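You operate a simulated robot arm through the tools that you are given. There is no shell and no other tool.

You are at the controls of a simulated two-armed robot. One attempt, no reset.

## Task
Check that the lamp with the red cap lights in the tester.
Fine: seat it in the tester cup with the switch off, switch on till it lights, switch off; it stays in the cup.

It is judged by the outcome, as a careful person would: the job done as asked, and still so three seconds after it is handed in. It fails if anything else is knocked over, pushed out of place, dropped, spilled or broken. A push-on lid holds only when it is set on centred and level and pressed home; a screw cap is set on level and turned clockwise until tight.

## Robot
Two 7-joint arms with four-finger grippers on one trunk, on a base that moves. Base frame: it is fixed to the floor where the robot stands at the start and does not move with it; the origin is under the middle of the robot, x ahead of it, y to its left, z up. Lengths are in mm, angles in rad, forces in N, time in s.
The left shoulder is at the start at [40, 181, 1130], the right one opposite. With the tool pointing down near the work surface each hand reaches from about 320 to 840 mm from the robot's upright axis, wherever it stands, measured 20 degrees to its own side. Places, roughly: lamp with the black cap [-2500, 1250, 1000]; lamp with the green cap [-2500, 1250, 1000]; lamp with the red cap [-2500, 1500, 1000]; tester cup [-2200, 1000, 900]; tester switch [-2000, 900, 1000]. Payload 3.67 kg a hand.
The TCP of each hand is the grasp point between the finger pads, 28 mm short of the fingertips. In the tool frame z runs along the fingers and y along their closing line. The gripper opens to 112 mm; its body begins 73 mm behind the TCP.
Orientation is that of the tool frame in the base frame, as a unit quaternion [w, x, y, z]. With the fingers straight down and closing along the base's y, the tool's x points along the base's -x, its y along +y and its z along -z.

## Interface
- The arms move only by the tool servo_tool. It takes "left_series", "right_series" or both (then of equal length, played together; a hand with none holds still); each is a list that holds one entry, the list of rows, each a list of 6 numbers: the shift along the tool's x, y, z in mm, then the turn, a rotation vector about the tool's x, y, z in rad. In form: [[[tx, ty, tz, ax, ay, az], ...]]. A call has 1 to 20 rows; each row shifts and turns the commanded pose from where the row before left it, along the tool's axes as they then stand. "left_gripper" and "right_gripper" are, for a hand that has rows, the gripper command, from -1 (shut) to 1 (fully open), values between in proportion, set as the call begins (left out, the last holds). Rows are played at 5 a second. More than 50 mm and 0.15 rad between two rows, or a gripper value outside its range, and nothing of the call is played. A pose out of reach is approached as far as the arm can. The call stops where the force on the tool passes 40 N (or 10 N more than at its start, if that is more) or the arm is blocked; 0.2 s more then pass. The fingers move at their own pace (about 72.4 mm/s each) and stop on an object; they squeeze with about 43 N. The grip force told is the motor's: it shows also when the fingers shut on nothing. Time passes only in rows, and 0.2 s behind the last, so rows that do not move let the fingers close. The reply holds the time, the measured pose of the TCP, the force on the tool along the base axes, the opening and the grip force, in the units named above and with some noise, with the torque about the TCP (base axes, N m) and any sound that the robot's microphone picked up.
- Cameras (640 x 400 px; columns grow to the right, rows downward): "scene" is now at [107.7, 1.4, 1358.5]; the picture's right is [0.02, -1.00, 0.00], its down [-0.59, -0.01, -0.81] and it looks along [0.81, 0.01, -0.59] (base axes); focal length 284 px, centre (320, 200). "left" rides on the left gripper at [60, 18, -104] in its tool frame; the picture's right is [-0.29, 0.96, 0.00], its down [-0.80, -0.24, -0.55] and it looks along [-0.53, -0.16, 0.83] (tool axes); focal length 234 px, centre (320, 200). "right" rides on the right gripper at [60, -18, -104] in its tool frame; the picture's right is [0.29, 0.96, 0.00], its down [-0.80, 0.24, -0.55] and it looks along [-0.53, 0.16, 0.83] (tool axes); focal length 234 px, centre (320, 200).
- grab_frame(camera): a new picture of that camera. No time passes.
- raise_lower(by): moves the trunk up (or, below 0, down) by that many mm; the arms and the scene camera ride with it, the base frame stays. It gives what a move gives, with no picture.
- steer(legs): drives the robot by 1 to 6 legs, each [ahead, left, turn to the left] in mm, mm and rad, along the robot's own axes; the way and the turn of a leg run together, so that a leg with both is an arc; at most 1500 mm and 3.142 rad a leg. The arms and the cameras ride along, it lands a little off, and it stops where it bumps. It gives what a move gives.
- aim_head(pan, tilt): turns the head with the scene camera to pan (to the left, within 1.501 rad either way) and tilt (down, from -0.506 to 1.204), counted from straight ahead of the robot. It gives what a move gives.
- point_at(camera, pixels): for up to 12 pixels [column, row] of the newest picture of that camera ("zoom" is the newest enlarged one), the place [x, y, z] in the base frame of the surface seen there, good to about 2 mm. No time passes.
- close_up(camera, box): a new picture of the part [left, top, right, bottom] of that camera's present view, enlarged. No time passes.
- sign_off(): hands the job in; it is judged then, once.

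Leave the grippers open and the arms clear of the work at the hand-in unless told otherwise.

The tools are called after "Emit:" as a command line: name --argument value ..., lists and objects as JSON in quotes. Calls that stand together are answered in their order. servo_tool: Moves the arms, as the interface text tells. Its arguments: {"type":"object","properties":{"left_series":{"type":"array","items":{"type":"array","items":{"type":"array","items":{"type":"number"}}}},"left_gripper":{"type":"number"},"right_series":{"type":"array","items":{"type":"array","items":{"type":"array","items":{"type":"number"}}}},"right_gripper":{"type":"number"}},"required":[]} The other tools are called the same way: raise_lower (by) moves the trunk up or down; steer (legs) drives the base; aim_head (pan, tilt) turns the head that bears the scene camera; grab_frame (camera) takes a picture; point_at (camera, pixels) gives the place of the surface under pixels of a picture; close_up (camera, box) takes an enlarged picture of a part of a camera's view; sign_off () hands the job in.

At the start:

```text
t: 0.0
left_tcp_pos: [561.6, 269.9, 1086.4]
left_orientation: [0.0, 0.0, 1.0, 0.0]
left_contact_force: [0.0, 0.7, 0.1]
left_torque: [-0.02, 0.02, 0.0]
left_width: 112.1
left_finger_force: 0.0
right_tcp_pos: [551.9, -278.1, 1150.9]
right_orientation: [0.0, 0.0, 1.0, 0.0]
right_contact_force: [0.8, 0.2, 0.6]
right_torque: [-0.01, 0.0, 0.01]
right_width: 111.9
right_finger_force: 0.1
trunk travel left (down, up): [-250.0, 264.0]
robot x, y, heading: [1.4, 1.3, -0.001]
head pan, tilt (commanded): [0.016, 0.625]
```

scene: 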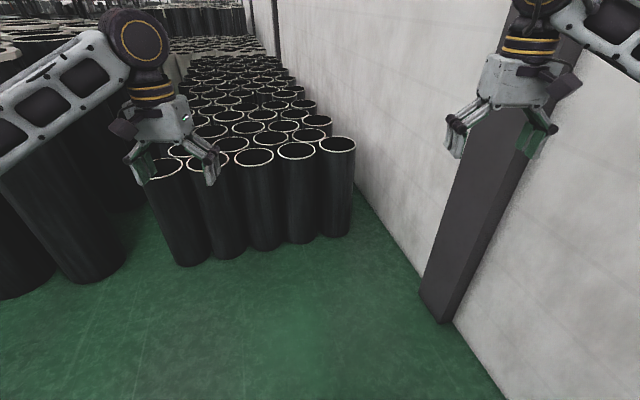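
right: 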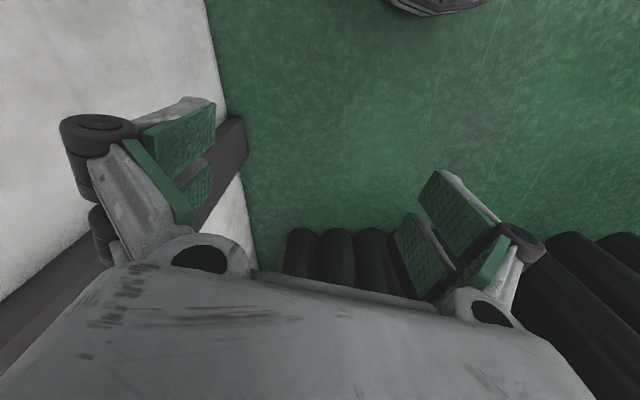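
left: 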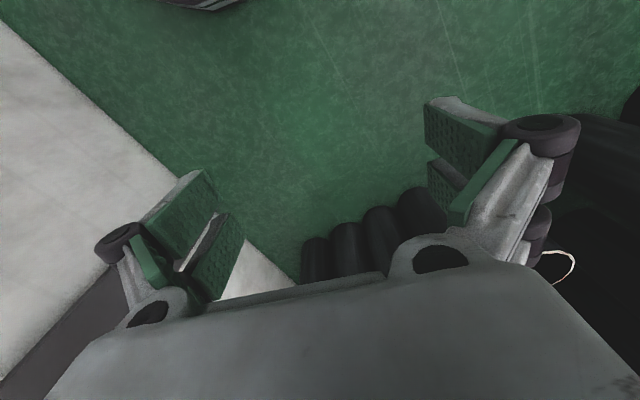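

The work lies behind me and to my left (about [-2300, 1200]). The scene picture shows a wall on the right and black tubes ahead. I'll look to the left with the head before driving.

Emit:
aim_head --pan 1.5 --tilt 0.4

Emit:
grab_frame --camera "scene"

```text
t: 1.6
left_tcp_pos: [561.6, 269.5, 1086.1]
left_orientation: [0.0, 0.001, 1.0, 0.0]
left_contact_force: [-0.1, -0.6, -0.2]
left_torque: [0.02, -0.01, 0.04]
left_width: 112.0
left_finger_force: 0.0
right_tcp_pos: [551.5, -278.8, 1151.2]
right_orientation: [0.0, 0.0, 1.0, -0.001]
right_contact_force: [-0.9, -0.4, -0.5]
right_torque: [0.0, -0.01, 0.02]
right_width: 111.8
right_finger_force: 0.1
trunk travel left (down, up): [-250.0, 264.0]
robot x, y, heading: [0.6, -2.2, -0.002]
head pan, tilt (commanded): [1.499, 0.4]
```

```text
taken
```

scene: 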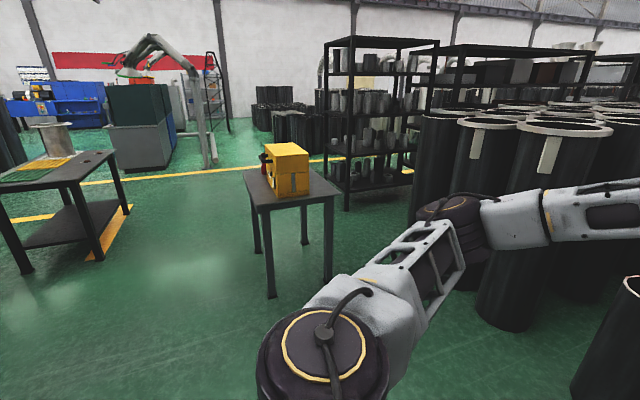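

To the left there is a small table with a yellow box (pixel ~285,180) and another table further left (~50,180). I'll read their places.

Emit:
point_at --camera "scene" --pixels '[[285, 150], [260, 200], [325, 190], [60, 165], [10, 190], [95, 160], [350, 200], [272, 295], [22, 270], [100, 258], [50, 140]]'

```text
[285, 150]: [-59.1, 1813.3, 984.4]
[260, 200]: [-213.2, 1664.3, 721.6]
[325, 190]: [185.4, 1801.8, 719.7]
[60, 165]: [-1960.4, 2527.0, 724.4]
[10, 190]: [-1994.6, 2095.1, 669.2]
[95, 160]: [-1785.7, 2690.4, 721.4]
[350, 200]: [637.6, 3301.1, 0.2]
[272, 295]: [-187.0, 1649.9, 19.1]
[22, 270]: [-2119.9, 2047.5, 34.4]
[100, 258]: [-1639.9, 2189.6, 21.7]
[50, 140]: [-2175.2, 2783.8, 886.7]
```

I need to know what my arms might strike when I turn. I'll read the tall black tubes near the left arm and the floor around.

Emit:
point_at --camera "scene" --pixels '[[440, 130], [500, 125], [565, 130], [510, 300], [620, 290], [500, 250], [200, 280], [100, 350], [632, 285], [580, 180]]'

Emit:
aim_head --pan 0.7 --tilt 0.5

Emit:
grab_frame --camera "scene"

```text
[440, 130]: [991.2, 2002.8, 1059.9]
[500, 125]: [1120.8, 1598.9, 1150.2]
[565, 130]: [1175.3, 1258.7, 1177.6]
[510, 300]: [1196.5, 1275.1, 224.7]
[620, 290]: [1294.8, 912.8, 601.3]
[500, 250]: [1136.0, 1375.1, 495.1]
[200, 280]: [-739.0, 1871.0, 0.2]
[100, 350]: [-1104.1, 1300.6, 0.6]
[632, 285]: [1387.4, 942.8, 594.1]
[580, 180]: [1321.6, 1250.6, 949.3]
```

```text
t: 2.7
left_tcp_pos: [561.4, 270.1, 1085.6]
left_orientation: [0.0, 0.001, 1.0, 0.0]
left_contact_force: [-0.1, -0.2, -0.4]
left_torque: [0.01, 0.02, -0.03]
left_width: 111.9
left_finger_force: 0.0
right_tcp_pos: [552.0, -279.0, 1150.1]
right_orientation: [0.0, 0.001, 1.0, 0.0]
right_contact_force: [0.9, -0.6, 0.5]
right_torque: [-0.02, -0.03, 0.03]
right_width: 111.9
right_finger_force: 0.1
trunk travel left (down, up): [-250.0, 264.0]
robot x, y, heading: [-2.0, -0.0, -0.0]
head pan, tilt (commanded): [0.7, 0.499]
```

```text
taken
```

scene: 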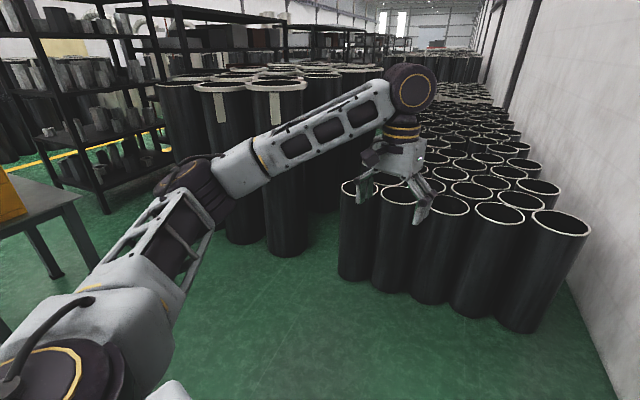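

The tall tubes are at x > 990 and the arm reaches ~650 mm, so a turn is clear there. I'll check the wall on the right before turning.

Emit:
point_at --camera "scene" --pixels '[[600, 360], [620, 200], [560, 220], [360, 190], [510, 210]]'

Emit:
aim_head --pan -1.0 --tilt 0.6

Emit:
grab_frame --camera "scene"

```text
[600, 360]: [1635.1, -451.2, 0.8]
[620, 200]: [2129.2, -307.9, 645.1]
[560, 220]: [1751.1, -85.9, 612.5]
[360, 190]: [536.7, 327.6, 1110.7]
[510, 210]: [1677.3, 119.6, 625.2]
```

```text
t: 4.5
left_tcp_pos: [562.1, 270.2, 1086.7]
left_orientation: [0.0, 0.0, 1.0, 0.0]
left_contact_force: [0.4, -0.2, 0.3]
left_torque: [0.02, -0.03, 0.0]
left_width: 111.9
left_finger_force: 0.2
right_tcp_pos: [551.1, -278.0, 1147.7]
right_orientation: [0.0, -0.001, 1.0, 0.0]
right_contact_force: [0.1, -0.4, 0.0]
right_torque: [0.01, 0.01, -0.01]
right_width: 112.0
right_finger_force: 0.1
trunk travel left (down, up): [-250.0, 264.0]
robot x, y, heading: [-1.3, -1.1, 0.005]
head pan, tilt (commanded): [-1.0, 0.6]
```

```text
taken
```

scene: 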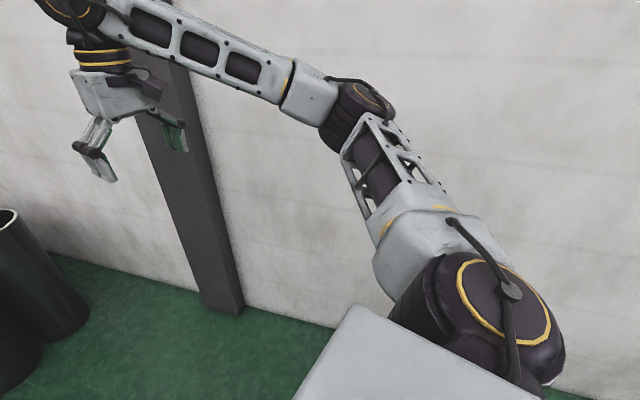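

Emit:
point_at --camera "scene" --pixels '[[290, 310], [550, 200], [360, 100], [340, 85], [400, 130], [225, 305], [170, 150], [480, 60]]'

```text
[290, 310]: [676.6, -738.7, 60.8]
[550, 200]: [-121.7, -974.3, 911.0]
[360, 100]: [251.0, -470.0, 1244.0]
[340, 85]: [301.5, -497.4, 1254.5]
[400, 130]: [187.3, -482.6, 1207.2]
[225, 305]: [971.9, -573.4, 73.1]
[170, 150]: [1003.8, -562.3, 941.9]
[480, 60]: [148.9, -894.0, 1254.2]
```

The wall is ~900 mm away, my arms reach at most ~690 mm from the axis. I'll turn left in place by 2.6 rad and look toward the work.

Emit:
steer --legs '[[0, 0, 1.3], [0, 0, 1.3]]'

Emit:
aim_head --pan 0.0 --tilt 0.35

Emit:
grab_frame --camera "scene"

```text
t: 12.0
left_tcp_pos: [-620.6, 46.3, 1086.7]
left_orientation: [0.0, 0.966, -0.257, -0.001]
left_contact_force: [-0.6, 0.2, 1.0]
left_torque: [-0.01, 0.0, 0.04]
left_width: 111.9
left_finger_force: 0.1
right_tcp_pos: [-338.8, 515.8, 1149.8]
right_orientation: [0.0, 0.966, -0.259, 0.0]
right_contact_force: [-0.3, -0.2, -0.9]
right_torque: [0.02, -0.03, 0.01]
right_width: 112.0
right_finger_force: 0.1
trunk travel left (down, up): [-250.0, 264.0]
robot x, y, heading: [-5.9, -1.2, 2.623]
head pan, tilt (commanded): [-1.0, 0.6]
```

```text
t: 13.2
left_tcp_pos: [-620.8, 47.0, 1086.4]
left_orientation: [0.0, 0.966, -0.258, 0.001]
left_contact_force: [-0.7, -0.2, -1.1]
left_torque: [0.01, 0.03, 0.02]
left_width: 111.8
left_finger_force: 0.1
right_tcp_pos: [-339.0, 516.8, 1149.5]
right_orientation: [-0.001, 0.966, -0.258, 0.0]
right_contact_force: [-0.8, -0.3, -0.7]
right_torque: [-0.06, -0.01, -0.02]
right_width: 112.0
right_finger_force: 0.0
trunk travel left (down, up): [-250.0, 264.0]
robot x, y, heading: [1.2, -3.2, 2.617]
head pan, tilt (commanded): [0.0, 0.351]
```

```text
taken
```

scene: 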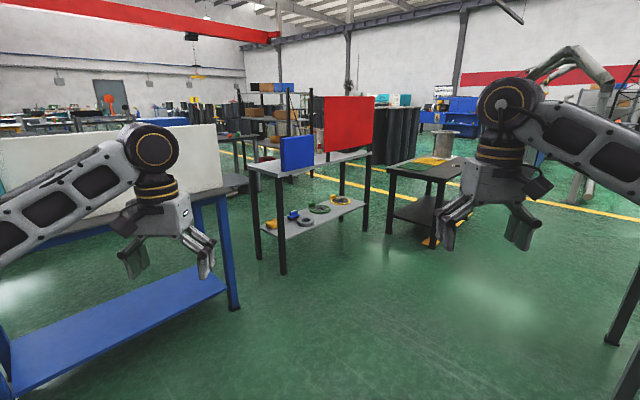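

I now see a blue bench with a white board at left (~110,170), a table with blue and red boards in the centre (~310,150). I'll zoom in and measure.

Emit:
point_at --camera "scene" --pixels '[[100, 160], [215, 160], [230, 180], [235, 300], [296, 153], [348, 125], [310, 165], [262, 172], [370, 150], [283, 270], [240, 184], [30, 370]]'

Emit:
close_up --camera "scene" --box '[0, 80, 400, 330]'

```text
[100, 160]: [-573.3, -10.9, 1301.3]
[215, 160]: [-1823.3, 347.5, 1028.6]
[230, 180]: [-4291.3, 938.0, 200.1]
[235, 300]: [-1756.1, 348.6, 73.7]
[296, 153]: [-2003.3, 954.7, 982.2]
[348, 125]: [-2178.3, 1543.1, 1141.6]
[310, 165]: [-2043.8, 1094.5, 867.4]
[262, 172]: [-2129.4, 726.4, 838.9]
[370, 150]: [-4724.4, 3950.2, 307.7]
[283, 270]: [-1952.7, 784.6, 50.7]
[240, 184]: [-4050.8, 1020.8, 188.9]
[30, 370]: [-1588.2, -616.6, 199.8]
```

```text
1.60 times, centred on (200, 205) of scene
```

zoom: 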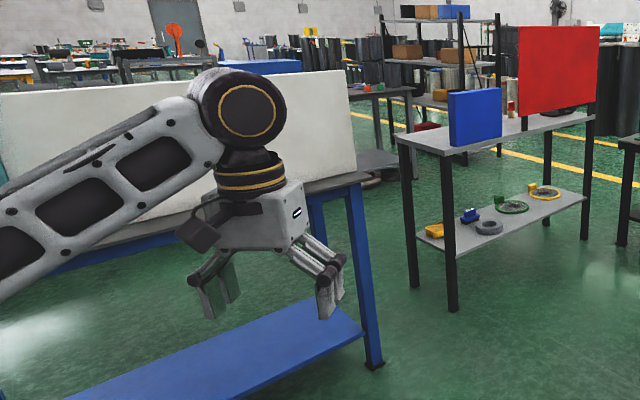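

The lamps' table is the one with the blue and red boards, which stand between me and the work. I'll measure table corners and surroundings to plan the approach.

Emit:
point_at --camera "zoom" --pixels '[[447, 153], [400, 135], [594, 118], [510, 107], [565, 112], [586, 238], [470, 90], [415, 287], [560, 105], [525, 120], [500, 155], [480, 150]]'

Emit:
close_up --camera "scene" --box '[230, 80, 390, 180]'

```text
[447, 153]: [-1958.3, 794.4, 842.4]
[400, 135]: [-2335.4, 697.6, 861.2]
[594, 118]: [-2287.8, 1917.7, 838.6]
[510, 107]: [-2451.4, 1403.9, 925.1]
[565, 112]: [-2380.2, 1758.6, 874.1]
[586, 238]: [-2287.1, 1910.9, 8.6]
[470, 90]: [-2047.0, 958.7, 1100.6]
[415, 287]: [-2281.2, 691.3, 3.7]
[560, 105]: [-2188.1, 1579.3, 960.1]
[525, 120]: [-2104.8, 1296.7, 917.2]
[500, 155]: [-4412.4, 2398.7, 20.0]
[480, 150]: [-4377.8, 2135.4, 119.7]
```

```text
4.00 times, centred on (310, 130) of scene
```

zoom: 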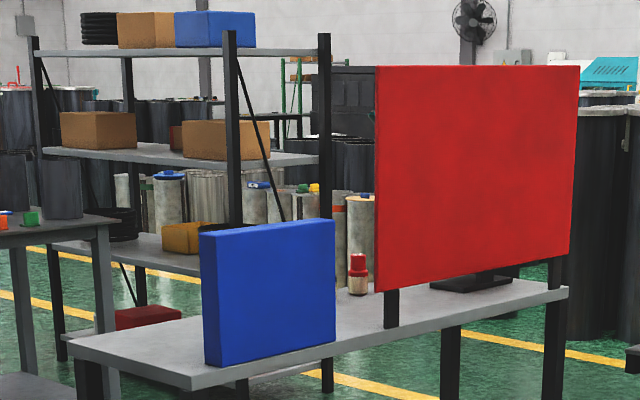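

The red-capped lamp shows at zoom (358,272), behind the boards. The boards are at the front edge, so I may need to work from the other side. I'll measure the rack behind and the dark table at the left.

Emit:
point_at --camera "zoom" --pixels '[[330, 158], [42, 152], [58, 350], [328, 370], [232, 200], [320, 130], [100, 220], [25, 390], [480, 280], [358, 262], [358, 290], [270, 225]]'

Emit:
aim_head --pan 0.0 --tilt 0.15

Emit:
grab_frame --camera "scene"

```text
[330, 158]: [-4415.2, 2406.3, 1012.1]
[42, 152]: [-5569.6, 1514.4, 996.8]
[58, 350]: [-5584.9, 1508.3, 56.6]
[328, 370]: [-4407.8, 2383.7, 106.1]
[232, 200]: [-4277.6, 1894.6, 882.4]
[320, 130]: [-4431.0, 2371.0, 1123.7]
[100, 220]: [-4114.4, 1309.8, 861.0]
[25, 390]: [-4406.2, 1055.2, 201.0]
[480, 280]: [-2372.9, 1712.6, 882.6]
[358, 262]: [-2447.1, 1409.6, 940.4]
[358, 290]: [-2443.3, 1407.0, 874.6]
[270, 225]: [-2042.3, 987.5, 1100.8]
```

```text
t: 14.0
left_tcp_pos: [-621.6, 47.0, 1086.7]
left_orientation: [0.0, 0.966, -0.258, -0.001]
left_contact_force: [0.2, 0.5, -0.3]
left_torque: [0.0, -0.01, -0.01]
left_width: 112.2
left_finger_force: 0.0
right_tcp_pos: [-338.8, 516.4, 1150.1]
right_orientation: [0.001, 0.966, -0.259, 0.0]
right_contact_force: [-0.6, 0.6, 0.0]
right_torque: [0.01, -0.02, 0.0]
right_width: 112.1
right_finger_force: 0.1
trunk travel left (down, up): [-250.0, 264.0]
robot x, y, heading: [-2.4, 1.7, 2.616]
head pan, tilt (commanded): [0.0, 0.15]
```

```text
taken
```

scene: 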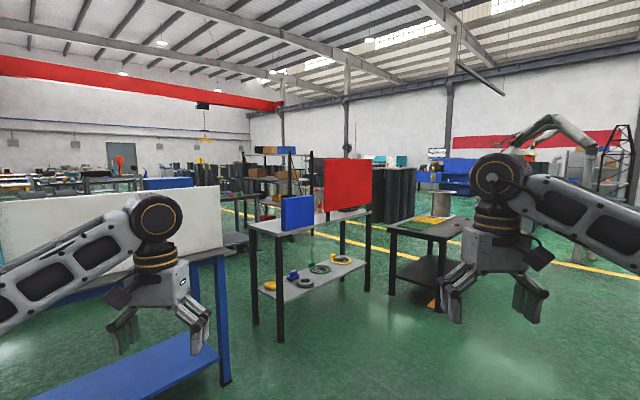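

Behind the table is open floor (the rack is at x ≈ -4400). First I'll drive nearer on this side and raise the trunk to look over the boards and find the tester, cup and switch.

Emit:
steer --legs '[[750, -270, 0], [750, -270, 0]]'

Emit:
raise_lower --by 260

Emit:
aim_head --pan 0.5 --tilt 0.45

Emit:
grab_frame --camera "scene"

```text
t: 22.1
left_tcp_pos: [-1637.9, 1254.2, 1085.3]
left_orientation: [0.001, 0.966, -0.257, 0.001]
left_contact_force: [-0.3, -0.4, 0.5]
left_torque: [0.02, 0.01, 0.0]
left_width: 112.0
left_finger_force: 0.2
right_tcp_pos: [-1356.4, 1723.7, 1149.4]
right_orientation: [-0.001, 0.966, -0.257, 0.0]
right_contact_force: [-0.5, -0.2, 0.2]
right_torque: [-0.02, -0.03, 0.01]
right_width: 112.1
right_finger_force: 0.1
trunk travel left (down, up): [-250.0, 264.0]
robot x, y, heading: [-1018.4, 1207.9, 2.622]
head pan, tilt (commanded): [0.0, 0.15]
```

```text
t: 24.7
left_tcp_pos: [-1636.9, 1252.4, 1346.8]
left_orientation: [0.0, 0.966, -0.258, 0.001]
left_contact_force: [-0.7, -1.1, 0.2]
left_torque: [0.0, 0.03, -0.03]
left_width: 111.9
left_finger_force: 0.1
right_tcp_pos: [-1355.8, 1723.5, 1408.8]
right_orientation: [0.0, 0.966, -0.258, 0.0]
right_contact_force: [-0.3, 0.5, 1.2]
right_torque: [0.01, -0.01, 0.0]
right_width: 112.1
right_finger_force: 0.0
trunk travel left (down, up): [-510.0, 4.0]
robot x, y, heading: [-1016.6, 1208.3, 2.617]
head pan, tilt (commanded): [0.0, 0.15]
```

```text
t: 25.7
left_tcp_pos: [-1639.0, 1253.8, 1345.0]
left_orientation: [-0.001, 0.966, -0.258, 0.0]
left_contact_force: [-0.6, -0.4, 0.1]
left_torque: [0.0, 0.01, 0.0]
left_width: 112.0
left_finger_force: 0.1
right_tcp_pos: [-1355.5, 1723.1, 1409.2]
right_orientation: [0.001, 0.966, -0.258, 0.0]
right_contact_force: [-0.4, 0.0, -0.5]
right_torque: [0.0, -0.01, -0.01]
right_width: 112.0
right_finger_force: 0.0
trunk travel left (down, up): [-510.0, 4.0]
robot x, y, heading: [-1017.4, 1208.6, 2.621]
head pan, tilt (commanded): [0.499, 0.45]
```

```text
taken
```

scene: 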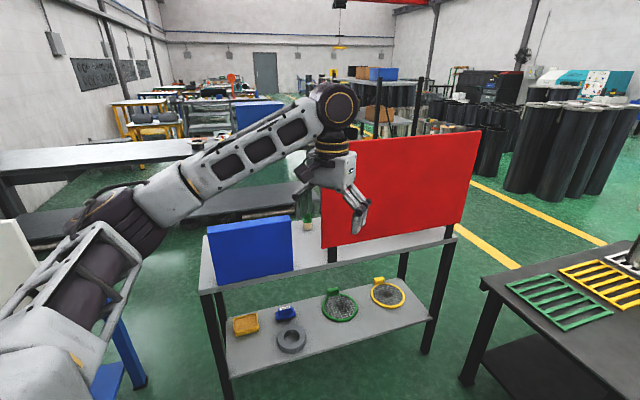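

The left arm hides part of the view. I see a green-ish thing and the lamp behind the gap at (305,210). Zooming there and measuring the benches behind the table.

Emit:
close_up --camera "scene" --box '[190, 120, 350, 220]'

Emit:
point_at --camera "scene" --pixels '[[100, 155], [190, 215], [240, 200], [300, 185], [20, 235], [150, 190], [20, 150], [170, 145], [250, 240], [400, 190], [270, 140], [130, 120]]'

```text
4.00 times, centred on (270, 170) of scene
```

zoom: 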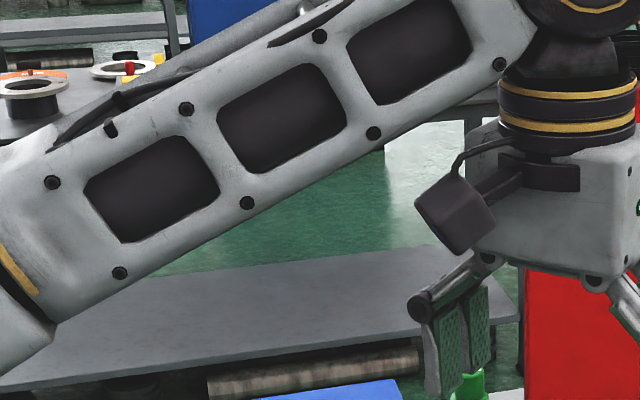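

```text
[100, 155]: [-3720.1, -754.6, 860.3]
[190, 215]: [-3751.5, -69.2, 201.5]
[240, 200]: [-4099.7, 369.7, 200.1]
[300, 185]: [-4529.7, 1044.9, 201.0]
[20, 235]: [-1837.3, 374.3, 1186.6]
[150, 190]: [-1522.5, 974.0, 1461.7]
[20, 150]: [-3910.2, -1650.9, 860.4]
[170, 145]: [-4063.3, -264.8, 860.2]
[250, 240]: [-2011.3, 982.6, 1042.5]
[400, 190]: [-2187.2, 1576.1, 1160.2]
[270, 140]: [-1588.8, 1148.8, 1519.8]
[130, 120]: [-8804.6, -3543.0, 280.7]
```

Behind the table is open floor out to x ≈ -3700. The gaps on both ends of the table are too narrow, so I'd go round the dark table on the right. I'll look right.

Emit:
aim_head --pan -0.35 --tilt 0.4

Emit:
grab_frame --camera "scene"

```text
t: 26.8
left_tcp_pos: [-1637.3, 1252.7, 1345.8]
left_orientation: [0.0, 0.966, -0.257, 0.001]
left_contact_force: [0.2, 0.2, -0.1]
left_torque: [0.03, -0.05, 0.0]
left_width: 112.0
left_finger_force: 0.0
right_tcp_pos: [-1356.4, 1722.6, 1408.8]
right_orientation: [0.0, 0.966, -0.258, -0.001]
right_contact_force: [-0.5, -0.1, -0.5]
right_torque: [0.02, -0.04, -0.01]
right_width: 112.0
right_finger_force: 0.1
trunk travel left (down, up): [-510.0, 4.0]
robot x, y, heading: [-1014.8, 1207.7, 2.62]
head pan, tilt (commanded): [-0.351, 0.4]
```

```text
taken
```

scene: 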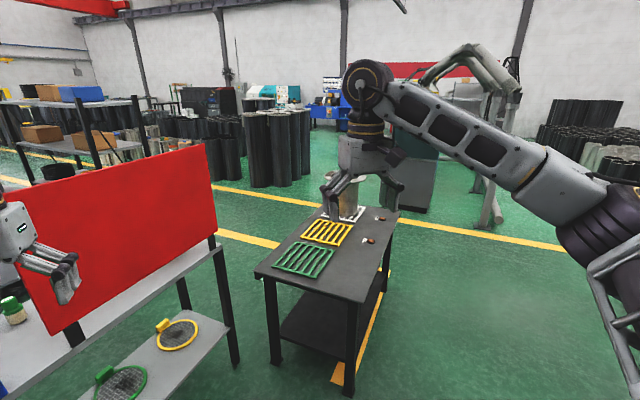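

Open floor beyond the dark table. A lamp with a green cap shows at (12,310). I'll measure the clear passage.

Emit:
point_at --camera "scene" --pixels '[[265, 184], [225, 180], [415, 205], [492, 222], [400, 215], [255, 272], [350, 300], [230, 335], [12, 310], [120, 165], [345, 215], [370, 240]]'

Emit:
close_up --camera "scene" --box '[0, 280, 64, 320]'

```text
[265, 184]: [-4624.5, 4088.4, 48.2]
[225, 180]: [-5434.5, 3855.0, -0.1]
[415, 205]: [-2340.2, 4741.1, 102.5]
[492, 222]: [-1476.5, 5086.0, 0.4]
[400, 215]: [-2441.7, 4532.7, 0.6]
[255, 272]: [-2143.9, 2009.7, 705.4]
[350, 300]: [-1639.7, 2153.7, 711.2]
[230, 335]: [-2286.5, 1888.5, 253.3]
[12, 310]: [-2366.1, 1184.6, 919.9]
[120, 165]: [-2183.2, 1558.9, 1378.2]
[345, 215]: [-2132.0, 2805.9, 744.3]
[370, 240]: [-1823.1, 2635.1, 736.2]
```

```text
10.00 times, centred on (32, 300) of scene
```

zoom: 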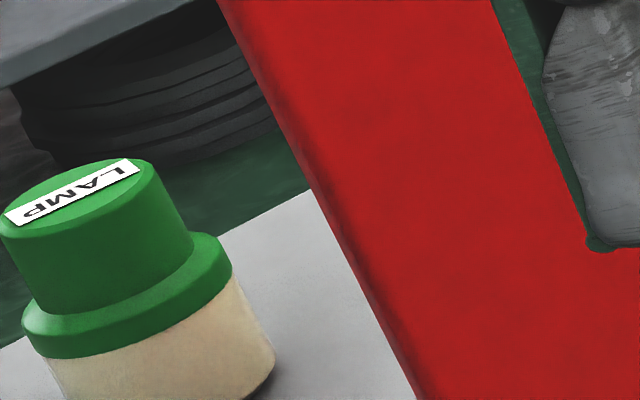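

The labels and open floor suggest the working side is behind the table. I'll go round the dark table: turn right a bit, then drive past its right side.

Emit:
steer --legs '[[0, 0, -0.9], [1070, -228, 0], [1247, 217, 0]]'

Emit:
aim_head --pan 0.9 --tilt 0.45

Emit:
grab_frame --camera "scene"

```text
t: 41.2
left_tcp_pos: [-1714.0, 4044.5, 1345.9]
left_orientation: [0.0, 0.758, -0.652, 0.0]
left_contact_force: [-0.6, -0.3, 0.3]
left_torque: [0.04, 0.02, 0.03]
left_width: 111.9
left_finger_force: 0.0
right_tcp_pos: [-1169.6, 4115.9, 1409.9]
right_orientation: [0.0, 0.757, -0.653, 0.0]
right_contact_force: [-1.0, -0.6, 0.2]
right_torque: [0.02, -0.01, -0.04]
right_width: 112.0
right_finger_force: 0.1
trunk travel left (down, up): [-510.0, 4.0]
robot x, y, heading: [-1363.7, 3531.0, 1.721]
head pan, tilt (commanded): [-0.351, 0.4]
```

```text
t: 42.7
left_tcp_pos: [-1714.2, 4044.9, 1345.5]
left_orientation: [0.0, 0.758, -0.652, 0.0]
left_contact_force: [-0.1, 0.5, 0.0]
left_torque: [-0.01, 0.0, -0.01]
left_width: 111.8
left_finger_force: 0.1
right_tcp_pos: [-1170.6, 4117.0, 1408.6]
right_orientation: [0.0, 0.758, -0.652, 0.0]
right_contact_force: [0.5, -0.2, 0.0]
right_torque: [-0.02, -0.02, -0.01]
right_width: 111.8
right_finger_force: 0.0
trunk travel left (down, up): [-510.0, 4.0]
robot x, y, heading: [-1363.7, 3530.0, 1.721]
head pan, tilt (commanded): [0.901, 0.45]
```

```text
taken
```

scene: 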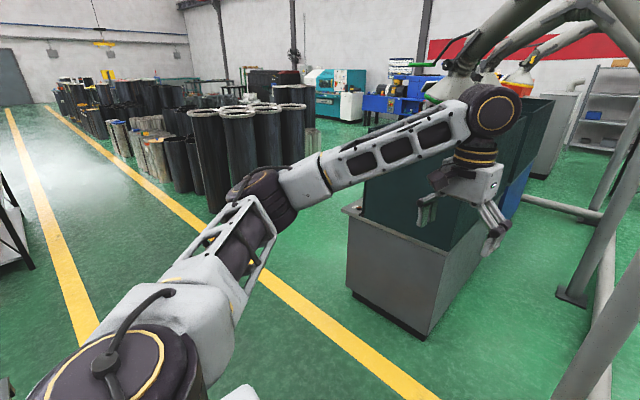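

The green machine is near my left arm. I'll measure its corners before turning.

Emit:
point_at --camera "scene" --pixels '[[440, 265], [428, 335], [350, 215], [365, 180], [440, 210], [400, 210], [250, 160], [200, 240], [380, 360], [460, 90]]'

```text
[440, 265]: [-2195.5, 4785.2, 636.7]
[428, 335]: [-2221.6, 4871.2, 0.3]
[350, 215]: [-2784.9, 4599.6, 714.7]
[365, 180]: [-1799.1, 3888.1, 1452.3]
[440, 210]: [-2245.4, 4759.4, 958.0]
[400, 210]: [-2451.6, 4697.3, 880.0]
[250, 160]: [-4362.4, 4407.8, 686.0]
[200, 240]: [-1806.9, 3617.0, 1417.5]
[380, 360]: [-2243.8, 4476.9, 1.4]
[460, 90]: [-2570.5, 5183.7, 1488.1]
```

The machine is 1.5 m from me. I'll turn left and drive on past the far side of the dark table.

Emit:
steer --legs '[[0, 0, 1.4], [1432, 209, 0]]'

Emit:
aim_head --pan 1.0 --tilt 0.4

Emit:
grab_frame --camera "scene"

```text
t: 53.7
left_tcp_pos: [-3348.3, 3109.6, 1346.0]
left_orientation: [0.0, 1.0, -0.013, 0.0]
left_contact_force: [0.0, 0.6, -0.1]
left_torque: [0.0, 0.02, 0.03]
left_width: 112.0
left_finger_force: 0.0
right_tcp_pos: [-3323.3, 3656.0, 1408.4]
right_orientation: [0.0, 1.0, -0.013, 0.001]
right_contact_force: [0.3, 0.0, -0.7]
right_torque: [-0.03, -0.03, -0.02]
right_width: 112.2
right_finger_force: 0.0
trunk travel left (down, up): [-510.0, 4.0]
robot x, y, heading: [-2782.3, 3364.0, 3.112]
head pan, tilt (commanded): [0.901, 0.45]
```

```text
t: 54.4
left_tcp_pos: [-3349.2, 3108.8, 1346.5]
left_orientation: [0.0, 1.0, -0.013, 0.001]
left_contact_force: [0.4, -1.1, 0.3]
left_torque: [-0.01, -0.01, 0.02]
left_width: 112.2
left_finger_force: 0.1
right_tcp_pos: [-3324.4, 3656.3, 1408.9]
right_orientation: [0.0, 1.0, -0.014, 0.001]
right_contact_force: [0.0, 1.0, -0.2]
right_torque: [0.01, 0.03, 0.01]
right_width: 111.9
right_finger_force: 0.1
trunk travel left (down, up): [-510.0, 4.0]
robot x, y, heading: [-2782.9, 3362.7, 3.113]
head pan, tilt (commanded): [1.0, 0.4]
```

```text
taken
```

scene: 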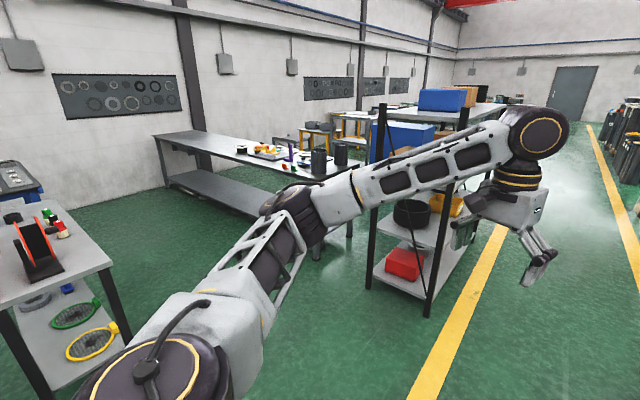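

Now I see the back side of the table at the lower left: lamps near (55,222). I'll zoom.

Emit:
close_up --camera "scene" --box '[0, 150, 160, 250]'

Emit:
point_at --camera "scene" --pixels '[[270, 195], [375, 285], [428, 315], [240, 265], [110, 265], [30, 290], [60, 225], [20, 180], [200, 215], [350, 235]]'

```text
4.00 times, centred on (80, 200) of scene
```

zoom: 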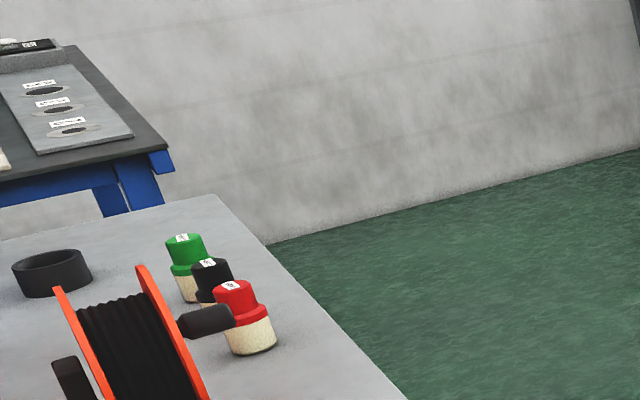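

```text
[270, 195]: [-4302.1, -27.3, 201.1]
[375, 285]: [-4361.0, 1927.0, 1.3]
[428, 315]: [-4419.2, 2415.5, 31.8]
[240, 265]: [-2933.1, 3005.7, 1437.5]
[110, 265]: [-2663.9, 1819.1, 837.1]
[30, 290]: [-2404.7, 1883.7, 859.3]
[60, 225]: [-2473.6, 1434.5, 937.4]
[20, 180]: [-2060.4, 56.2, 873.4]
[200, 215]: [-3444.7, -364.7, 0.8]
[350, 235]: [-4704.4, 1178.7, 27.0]
```

The reel (orange flanges), black ring and three lamps (green, black, red) are on the table's open back side. I'll turn right to face +x and drive to stand off about 1 m behind the table.

Emit:
steer --legs '[[0, 0, -1.4], [0, 0, -1.43], [-985, -820, 0], [-329, -1310, 0]]'

Emit:
aim_head --pan 0.0 --tilt 0.55

Emit:
grab_frame --camera "scene"

```text
t: 74.7
left_tcp_pos: [-2948.9, 1365.5, 1345.5]
left_orientation: [0.001, -0.139, 0.99, -0.001]
left_contact_force: [0.1, 0.2, 0.1]
left_torque: [0.0, 0.01, 0.0]
left_width: 111.9
left_finger_force: 0.1
right_tcp_pos: [-2810.8, 835.3, 1408.7]
right_orientation: [0.0, -0.137, 0.991, 0.001]
right_contact_force: [0.1, -0.6, 0.5]
right_torque: [-0.04, -0.01, 0.01]
right_width: 111.8
right_finger_force: 0.0
trunk travel left (down, up): [-510.0, 4.0]
robot x, y, heading: [-3417.8, 952.8, 0.275]
head pan, tilt (commanded): [1.0, 0.4]
```

```text
t: 76.0
left_tcp_pos: [-2950.0, 1364.5, 1345.8]
left_orientation: [0.0, -0.138, 0.99, -0.001]
left_contact_force: [0.0, -0.3, -0.7]
left_torque: [-0.01, -0.03, 0.02]
left_width: 111.9
left_finger_force: 0.1
right_tcp_pos: [-2809.6, 834.0, 1408.9]
right_orientation: [0.0, -0.137, 0.991, 0.0]
right_contact_force: [-1.6, 0.3, 0.0]
right_torque: [0.0, 0.03, 0.01]
right_width: 111.9
right_finger_force: 0.1
trunk travel left (down, up): [-510.0, 4.0]
robot x, y, heading: [-3416.2, 953.6, 0.278]
head pan, tilt (commanded): [0.0, 0.55]
```

```text
taken
```

scene: 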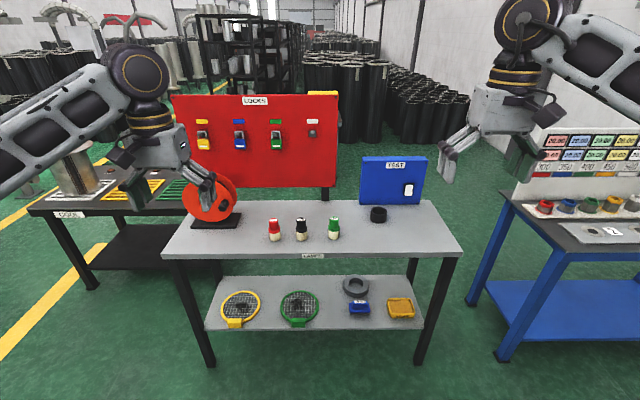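

Now I see it all: the blue board labelled "TEST" with a white switch at (408,188), the black cup at (378,213), and lamps red/black/green at (274,230), (301,229), (334,228). I'll zoom in.

Emit:
close_up --camera "scene" --box '[340, 140, 452, 210]'

Emit:
point_at --camera "zoom" --pixels '[[325, 140], [395, 240], [390, 275], [395, 215], [215, 370], [220, 380], [195, 385], [245, 380], [130, 100], [490, 105], [470, 370], [130, 330]]'

Emit:
close_up --camera "scene" --box '[240, 190, 400, 290]'

Emit:
point_at --camera "zoom" --pixels '[[137, 118], [137, 165], [246, 118], [376, 118], [553, 80], [553, 70], [520, 75], [588, 75], [553, 120], [300, 230], [140, 195], [137, 130]]'

```text
5.71 times, centred on (396, 175) of scene
```

zoom: 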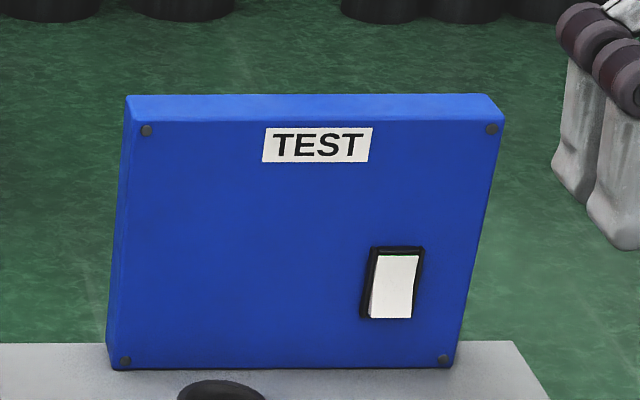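

```text
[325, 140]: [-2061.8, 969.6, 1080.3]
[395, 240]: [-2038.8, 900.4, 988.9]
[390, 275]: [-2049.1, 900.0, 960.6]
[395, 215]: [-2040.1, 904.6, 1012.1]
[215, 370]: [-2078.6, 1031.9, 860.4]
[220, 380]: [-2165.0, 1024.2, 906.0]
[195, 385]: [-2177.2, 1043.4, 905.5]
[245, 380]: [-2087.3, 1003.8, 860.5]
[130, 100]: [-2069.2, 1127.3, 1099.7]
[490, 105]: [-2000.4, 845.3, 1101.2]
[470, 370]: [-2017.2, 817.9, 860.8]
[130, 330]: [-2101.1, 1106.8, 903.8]
```

```text
4.00 times, centred on (320, 240) of scene
```

zoom: 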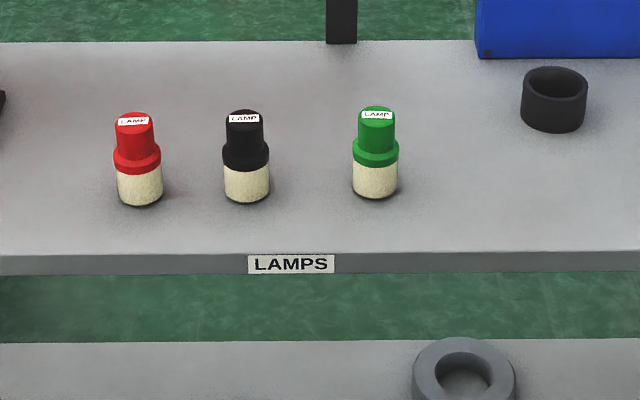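

```text
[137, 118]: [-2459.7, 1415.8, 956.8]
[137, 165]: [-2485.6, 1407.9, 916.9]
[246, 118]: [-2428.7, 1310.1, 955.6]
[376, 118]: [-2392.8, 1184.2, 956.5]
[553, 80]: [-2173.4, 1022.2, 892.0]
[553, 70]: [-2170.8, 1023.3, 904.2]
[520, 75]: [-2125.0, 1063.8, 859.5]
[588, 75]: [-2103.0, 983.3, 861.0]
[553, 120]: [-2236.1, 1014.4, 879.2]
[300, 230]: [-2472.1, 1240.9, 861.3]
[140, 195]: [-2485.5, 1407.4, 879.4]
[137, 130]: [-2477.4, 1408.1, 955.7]
```

Table top is z ≈ 860; the lamps are ~96 mm tall, the cup is centred near [-2200,1020], with its rim at z ≈ 905. Switch is on the board face near [-2040,901,989]. Before driving closer I'll look down to see how far my own base sticks out.

Emit:
aim_head --pan 0.0 --tilt 1.2

Emit:
grab_frame --camera "scene"

```text
t: 77.0
left_tcp_pos: [-2949.4, 1365.5, 1345.8]
left_orientation: [0.0, -0.139, 0.99, 0.0]
left_contact_force: [-0.6, 0.7, 0.3]
left_torque: [-0.01, -0.01, -0.01]
left_width: 111.9
left_finger_force: 0.0
right_tcp_pos: [-2809.4, 833.7, 1409.4]
right_orientation: [0.0, -0.138, 0.99, 0.001]
right_contact_force: [0.8, 0.3, -0.2]
right_torque: [0.0, -0.01, -0.03]
right_width: 112.2
right_finger_force: 0.1
trunk travel left (down, up): [-510.0, 4.0]
robot x, y, heading: [-3420.0, 951.5, 0.281]
head pan, tilt (commanded): [0.0, 1.201]
```

```text
taken
```

scene: 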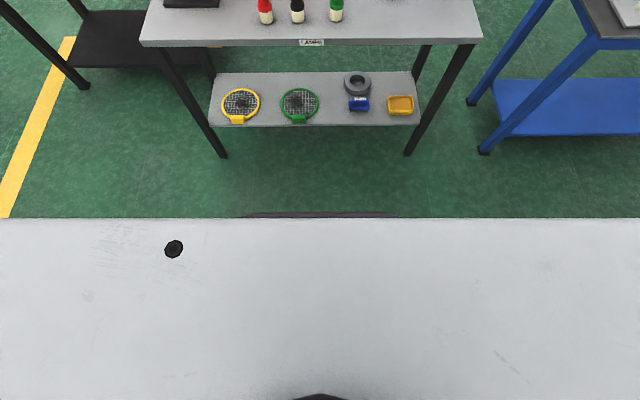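

Emit:
point_at --camera "scene" --pixels '[[320, 220], [320, 215], [320, 300], [100, 220], [600, 220], [320, 205], [260, 215], [380, 215], [320, 380], [221, 155], [408, 155]]'

```text
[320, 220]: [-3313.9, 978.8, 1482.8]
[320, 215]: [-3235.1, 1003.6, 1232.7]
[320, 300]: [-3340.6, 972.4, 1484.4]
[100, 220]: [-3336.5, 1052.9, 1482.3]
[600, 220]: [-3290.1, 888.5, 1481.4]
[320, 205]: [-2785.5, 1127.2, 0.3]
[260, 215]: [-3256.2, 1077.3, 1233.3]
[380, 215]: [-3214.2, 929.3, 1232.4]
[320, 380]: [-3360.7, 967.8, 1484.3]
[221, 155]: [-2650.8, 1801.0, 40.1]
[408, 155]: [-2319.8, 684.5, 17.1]
```

My torso hides the base here. In the first hand pictures a dark edge showed at the top, probably my base. I'll take the hand pictures and measure it.

Emit:
grab_frame --camera "left"

Emit:
grab_frame --camera "right"

```text
taken
```

left: 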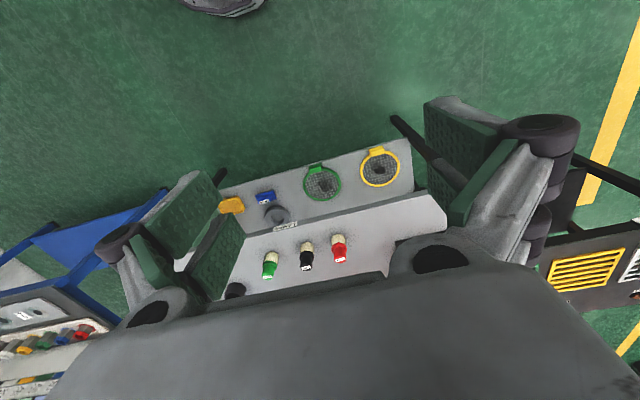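

```text
taken
```

right: 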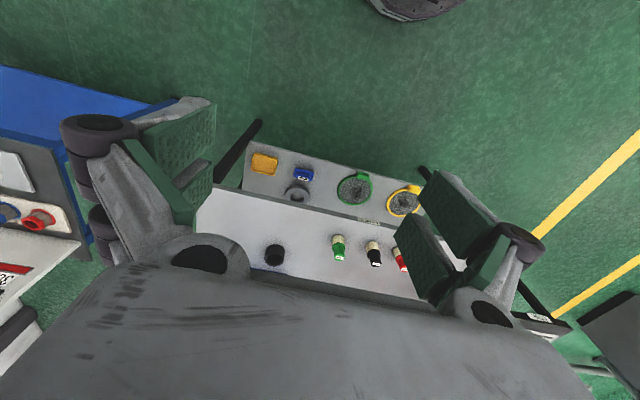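

Emit:
point_at --camera "left" --pixels '[[230, 4], [230, 9], [200, 5], [250, 5], [225, 14], [225, 20]]'

Emit:
point_at --camera "right" --pixels '[[420, 5], [410, 12], [400, 18], [415, 18], [380, 5], [455, 5], [410, 25]]'

```text
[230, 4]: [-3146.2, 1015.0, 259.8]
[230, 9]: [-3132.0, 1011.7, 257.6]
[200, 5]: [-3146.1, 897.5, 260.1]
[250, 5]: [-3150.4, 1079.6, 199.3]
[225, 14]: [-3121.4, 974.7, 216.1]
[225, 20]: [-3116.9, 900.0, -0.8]
```

```text
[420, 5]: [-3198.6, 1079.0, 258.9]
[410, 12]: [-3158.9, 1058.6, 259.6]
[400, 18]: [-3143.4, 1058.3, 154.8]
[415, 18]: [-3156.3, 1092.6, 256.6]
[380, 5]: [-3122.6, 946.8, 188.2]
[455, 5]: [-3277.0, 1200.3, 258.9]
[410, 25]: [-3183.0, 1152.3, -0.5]
```

My base is a circle of ~300 mm radius, ~260 mm high. I'll drive ahead so my axis stands ~400 mm from the table's back edge (100 mm clearance), at first most of the way.

Emit:
steer --legs '[[520, 13, 0.005]]'

Emit:
aim_head --pan -0.1 --tilt 0.85

Emit:
grab_frame --camera "scene"

```text
t: 80.1
left_tcp_pos: [-2456.1, 1525.5, 1346.3]
left_orientation: [0.0, -0.143, 0.99, 0.001]
left_contact_force: [0.7, -0.1, 1.2]
left_torque: [0.02, -0.04, 0.03]
left_width: 112.1
left_finger_force: 0.1
right_tcp_pos: [-2311.1, 997.4, 1408.4]
right_orientation: [0.001, -0.143, 0.99, 0.0]
right_contact_force: [0.5, 0.4, -0.1]
right_torque: [-0.01, -0.02, -0.02]
right_width: 111.9
right_finger_force: 0.2
trunk travel left (down, up): [-510.0, 4.0]
robot x, y, heading: [-2917.2, 1108.5, 0.291]
head pan, tilt (commanded): [0.0, 1.201]
```

```text
t: 81.0
left_tcp_pos: [-2455.0, 1526.5, 1345.3]
left_orientation: [-0.001, -0.142, 0.99, 0.0]
left_contact_force: [0.0, -0.1, -0.4]
left_torque: [0.0, -0.01, 0.02]
left_width: 111.9
left_finger_force: 0.1
right_tcp_pos: [-2310.1, 997.4, 1408.7]
right_orientation: [0.0, -0.143, 0.99, 0.0]
right_contact_force: [0.4, -0.2, 0.3]
right_torque: [-0.05, 0.01, 0.0]
right_width: 111.9
right_finger_force: 0.0
trunk travel left (down, up): [-510.0, 4.0]
robot x, y, heading: [-2919.3, 1109.3, 0.29]
head pan, tilt (commanded): [-0.099, 0.85]
```

```text
taken
```

scene: 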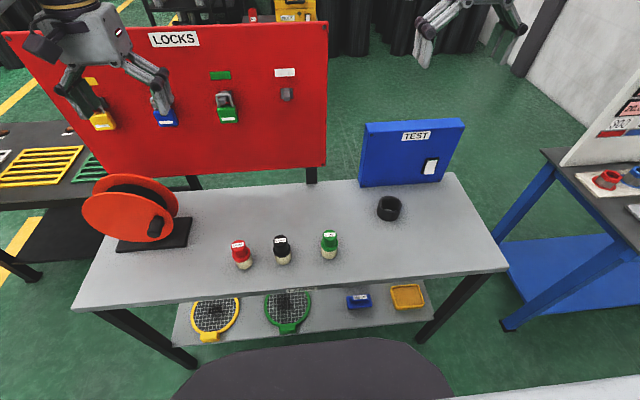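

I'm now at 444 mm from the back edge — close enough. I'll zoom on the switch, the cup and the lamps.

Emit:
close_up --camera "scene" --box '[404, 140, 460, 175]'

Emit:
point_at --camera "zoom" --pixels '[[300, 230], [310, 270], [290, 330], [345, 215], [250, 330], [340, 320], [350, 240], [250, 380], [400, 260], [150, 260]]'

Emit:
close_up --camera "scene" --box '[360, 185, 424, 225]'

Emit:
point_at --camera "zoom" --pixels '[[295, 175], [295, 110], [200, 165], [380, 165], [180, 150], [405, 155], [290, 230], [290, 340], [290, 140], [290, 205]]'

Emit:
close_up --camera "scene" --box '[200, 220, 296, 280]'

Emit:
point_at --camera "zoom" --pixels '[[255, 150], [262, 180], [268, 205], [275, 230], [280, 260], [290, 300], [220, 160], [300, 160], [290, 315], [240, 140], [270, 165], [555, 130]]'

```text
11.43 times, centred on (432, 158) of scene
```

zoom: 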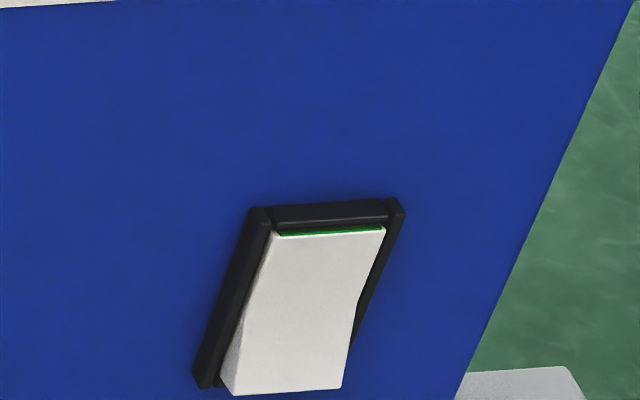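

```text
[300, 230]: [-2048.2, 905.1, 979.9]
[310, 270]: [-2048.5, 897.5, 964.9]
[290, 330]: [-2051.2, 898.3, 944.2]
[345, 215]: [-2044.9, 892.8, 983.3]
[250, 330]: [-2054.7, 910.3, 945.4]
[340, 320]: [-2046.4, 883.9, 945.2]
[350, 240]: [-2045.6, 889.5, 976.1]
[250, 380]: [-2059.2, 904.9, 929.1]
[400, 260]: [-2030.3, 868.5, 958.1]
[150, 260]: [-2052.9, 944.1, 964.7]
```

```text
10.00 times, centred on (392, 205) of scene
```

zoom: 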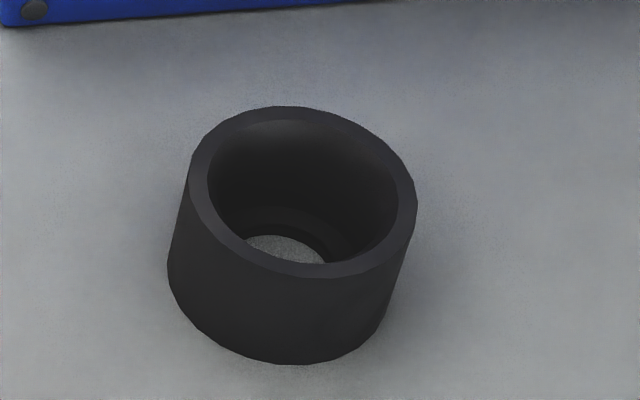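

```text
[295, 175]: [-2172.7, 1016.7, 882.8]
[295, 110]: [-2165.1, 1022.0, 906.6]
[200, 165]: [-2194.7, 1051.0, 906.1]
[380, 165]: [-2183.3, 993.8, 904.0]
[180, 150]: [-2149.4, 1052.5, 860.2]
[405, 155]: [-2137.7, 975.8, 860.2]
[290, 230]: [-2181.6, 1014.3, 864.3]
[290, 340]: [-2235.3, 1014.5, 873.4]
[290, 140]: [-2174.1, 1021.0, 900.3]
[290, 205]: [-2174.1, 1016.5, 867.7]
```

```text
6.67 times, centred on (248, 250) of scene
```

zoom: 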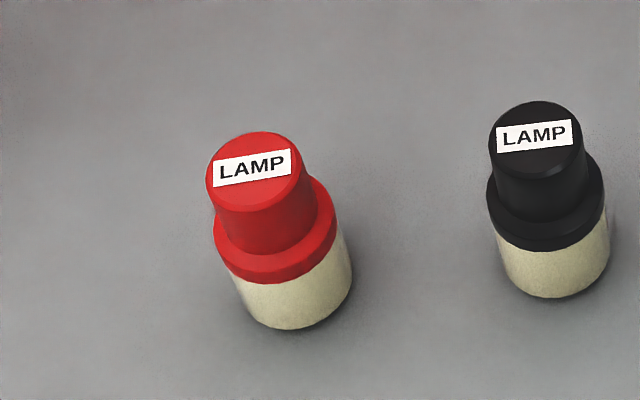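

```text
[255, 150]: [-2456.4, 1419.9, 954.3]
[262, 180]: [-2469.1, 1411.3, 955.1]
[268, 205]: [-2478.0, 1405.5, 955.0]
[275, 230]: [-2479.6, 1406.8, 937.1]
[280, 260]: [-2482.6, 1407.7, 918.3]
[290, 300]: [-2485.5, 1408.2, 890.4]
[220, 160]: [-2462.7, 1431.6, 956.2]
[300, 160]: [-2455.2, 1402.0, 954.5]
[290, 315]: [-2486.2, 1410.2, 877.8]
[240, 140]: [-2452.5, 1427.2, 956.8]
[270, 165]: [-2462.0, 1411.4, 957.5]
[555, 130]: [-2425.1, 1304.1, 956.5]
```

The rocker's lower end stands 17 mm proud of the board face while its top is ~7 mm proud, and a thin green strip shows at its top. I'll zoom in further to judge the switch state.

Emit:
close_up --camera "scene" --box '[416, 152, 448, 180]'

```text
14.29 times, centred on (432, 166) of scene
```

zoom: 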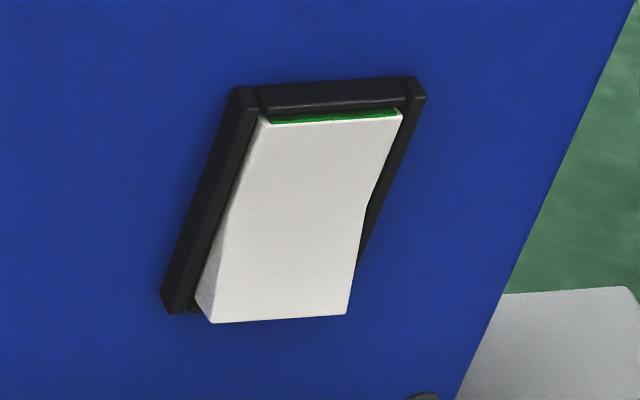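

The rocker's green flash at its top edge is nearly hidden and its top is pressed in — that reads as OFF; pressing the lower half should switch on. Next: shift the base left so the red lamp is comfortably in front of the right arm, then lower the trunk a bit.

Emit:
steer --legs '[[0, 320, -0.004]]'

Emit:
raise_lower --by -130

Emit:
aim_head --pan -0.3 --tilt 0.9

Emit:
grab_frame --camera "scene"

Emit:
grab_frame --camera "right"

```text
t: 83.2
left_tcp_pos: [-2543.4, 1830.0, 1345.3]
left_orientation: [0.0, -0.141, 0.99, 0.001]
left_contact_force: [-0.3, -0.8, 0.2]
left_torque: [0.04, 0.0, 0.01]
left_width: 112.3
left_finger_force: 0.1
right_tcp_pos: [-2401.7, 1300.1, 1408.3]
right_orientation: [0.0, -0.141, 0.99, 0.001]
right_contact_force: [0.3, -0.3, 0.5]
right_torque: [0.0, 0.01, -0.01]
right_width: 112.2
right_finger_force: 0.1
trunk travel left (down, up): [-510.0, 4.0]
robot x, y, heading: [-3005.0, 1422.4, 0.282]
head pan, tilt (commanded): [-0.099, 0.85]
```

```text
t: 84.7
left_tcp_pos: [-2545.1, 1832.5, 1216.0]
left_orientation: [-0.001, -0.141, 0.99, 0.0]
left_contact_force: [0.5, 0.2, 0.5]
left_torque: [0.01, -0.01, 0.0]
left_width: 111.7
left_finger_force: 0.0
right_tcp_pos: [-2401.3, 1302.7, 1279.1]
right_orientation: [0.0, -0.141, 0.99, 0.0]
right_contact_force: [-0.4, 0.5, 0.0]
right_torque: [0.01, 0.0, 0.01]
right_width: 112.0
right_finger_force: 0.1
trunk travel left (down, up): [-380.0, 134.0]
robot x, y, heading: [-3010.4, 1417.0, 0.282]
head pan, tilt (commanded): [-0.099, 0.85]
```

```text
t: 85.5
left_tcp_pos: [-2543.9, 1832.1, 1216.0]
left_orientation: [0.0, -0.141, 0.99, 0.0]
left_contact_force: [0.0, 0.9, 0.1]
left_torque: [-0.03, 0.04, -0.02]
left_width: 112.0
left_finger_force: 0.1
right_tcp_pos: [-2401.8, 1304.4, 1280.1]
right_orientation: [0.0, -0.14, 0.99, 0.0]
right_contact_force: [-0.4, -0.1, 0.7]
right_torque: [0.03, -0.01, -0.01]
right_width: 111.8
right_finger_force: 0.0
trunk travel left (down, up): [-380.0, 134.0]
robot x, y, heading: [-3007.0, 1418.8, 0.279]
head pan, tilt (commanded): [-0.3, 0.901]
```

```text
taken
```

scene: 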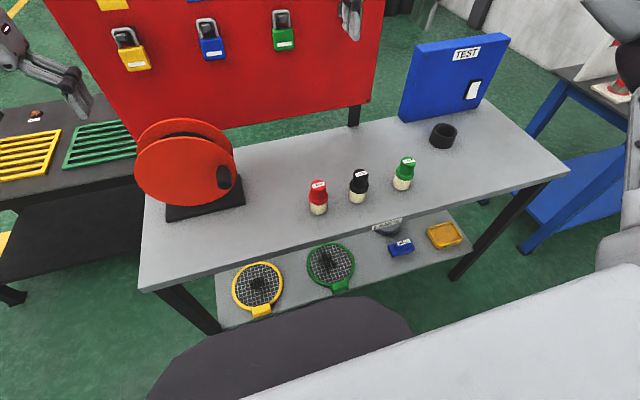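

```text
taken
```

right: 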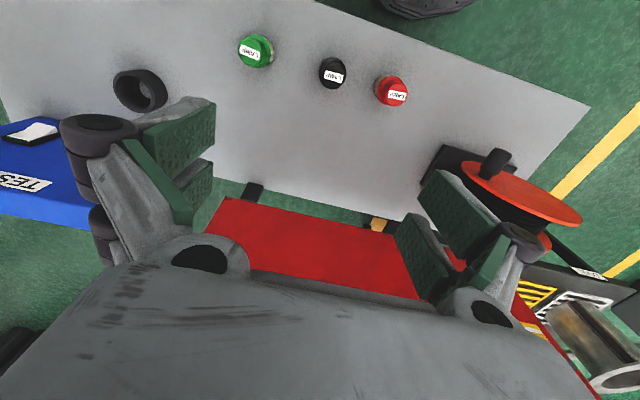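

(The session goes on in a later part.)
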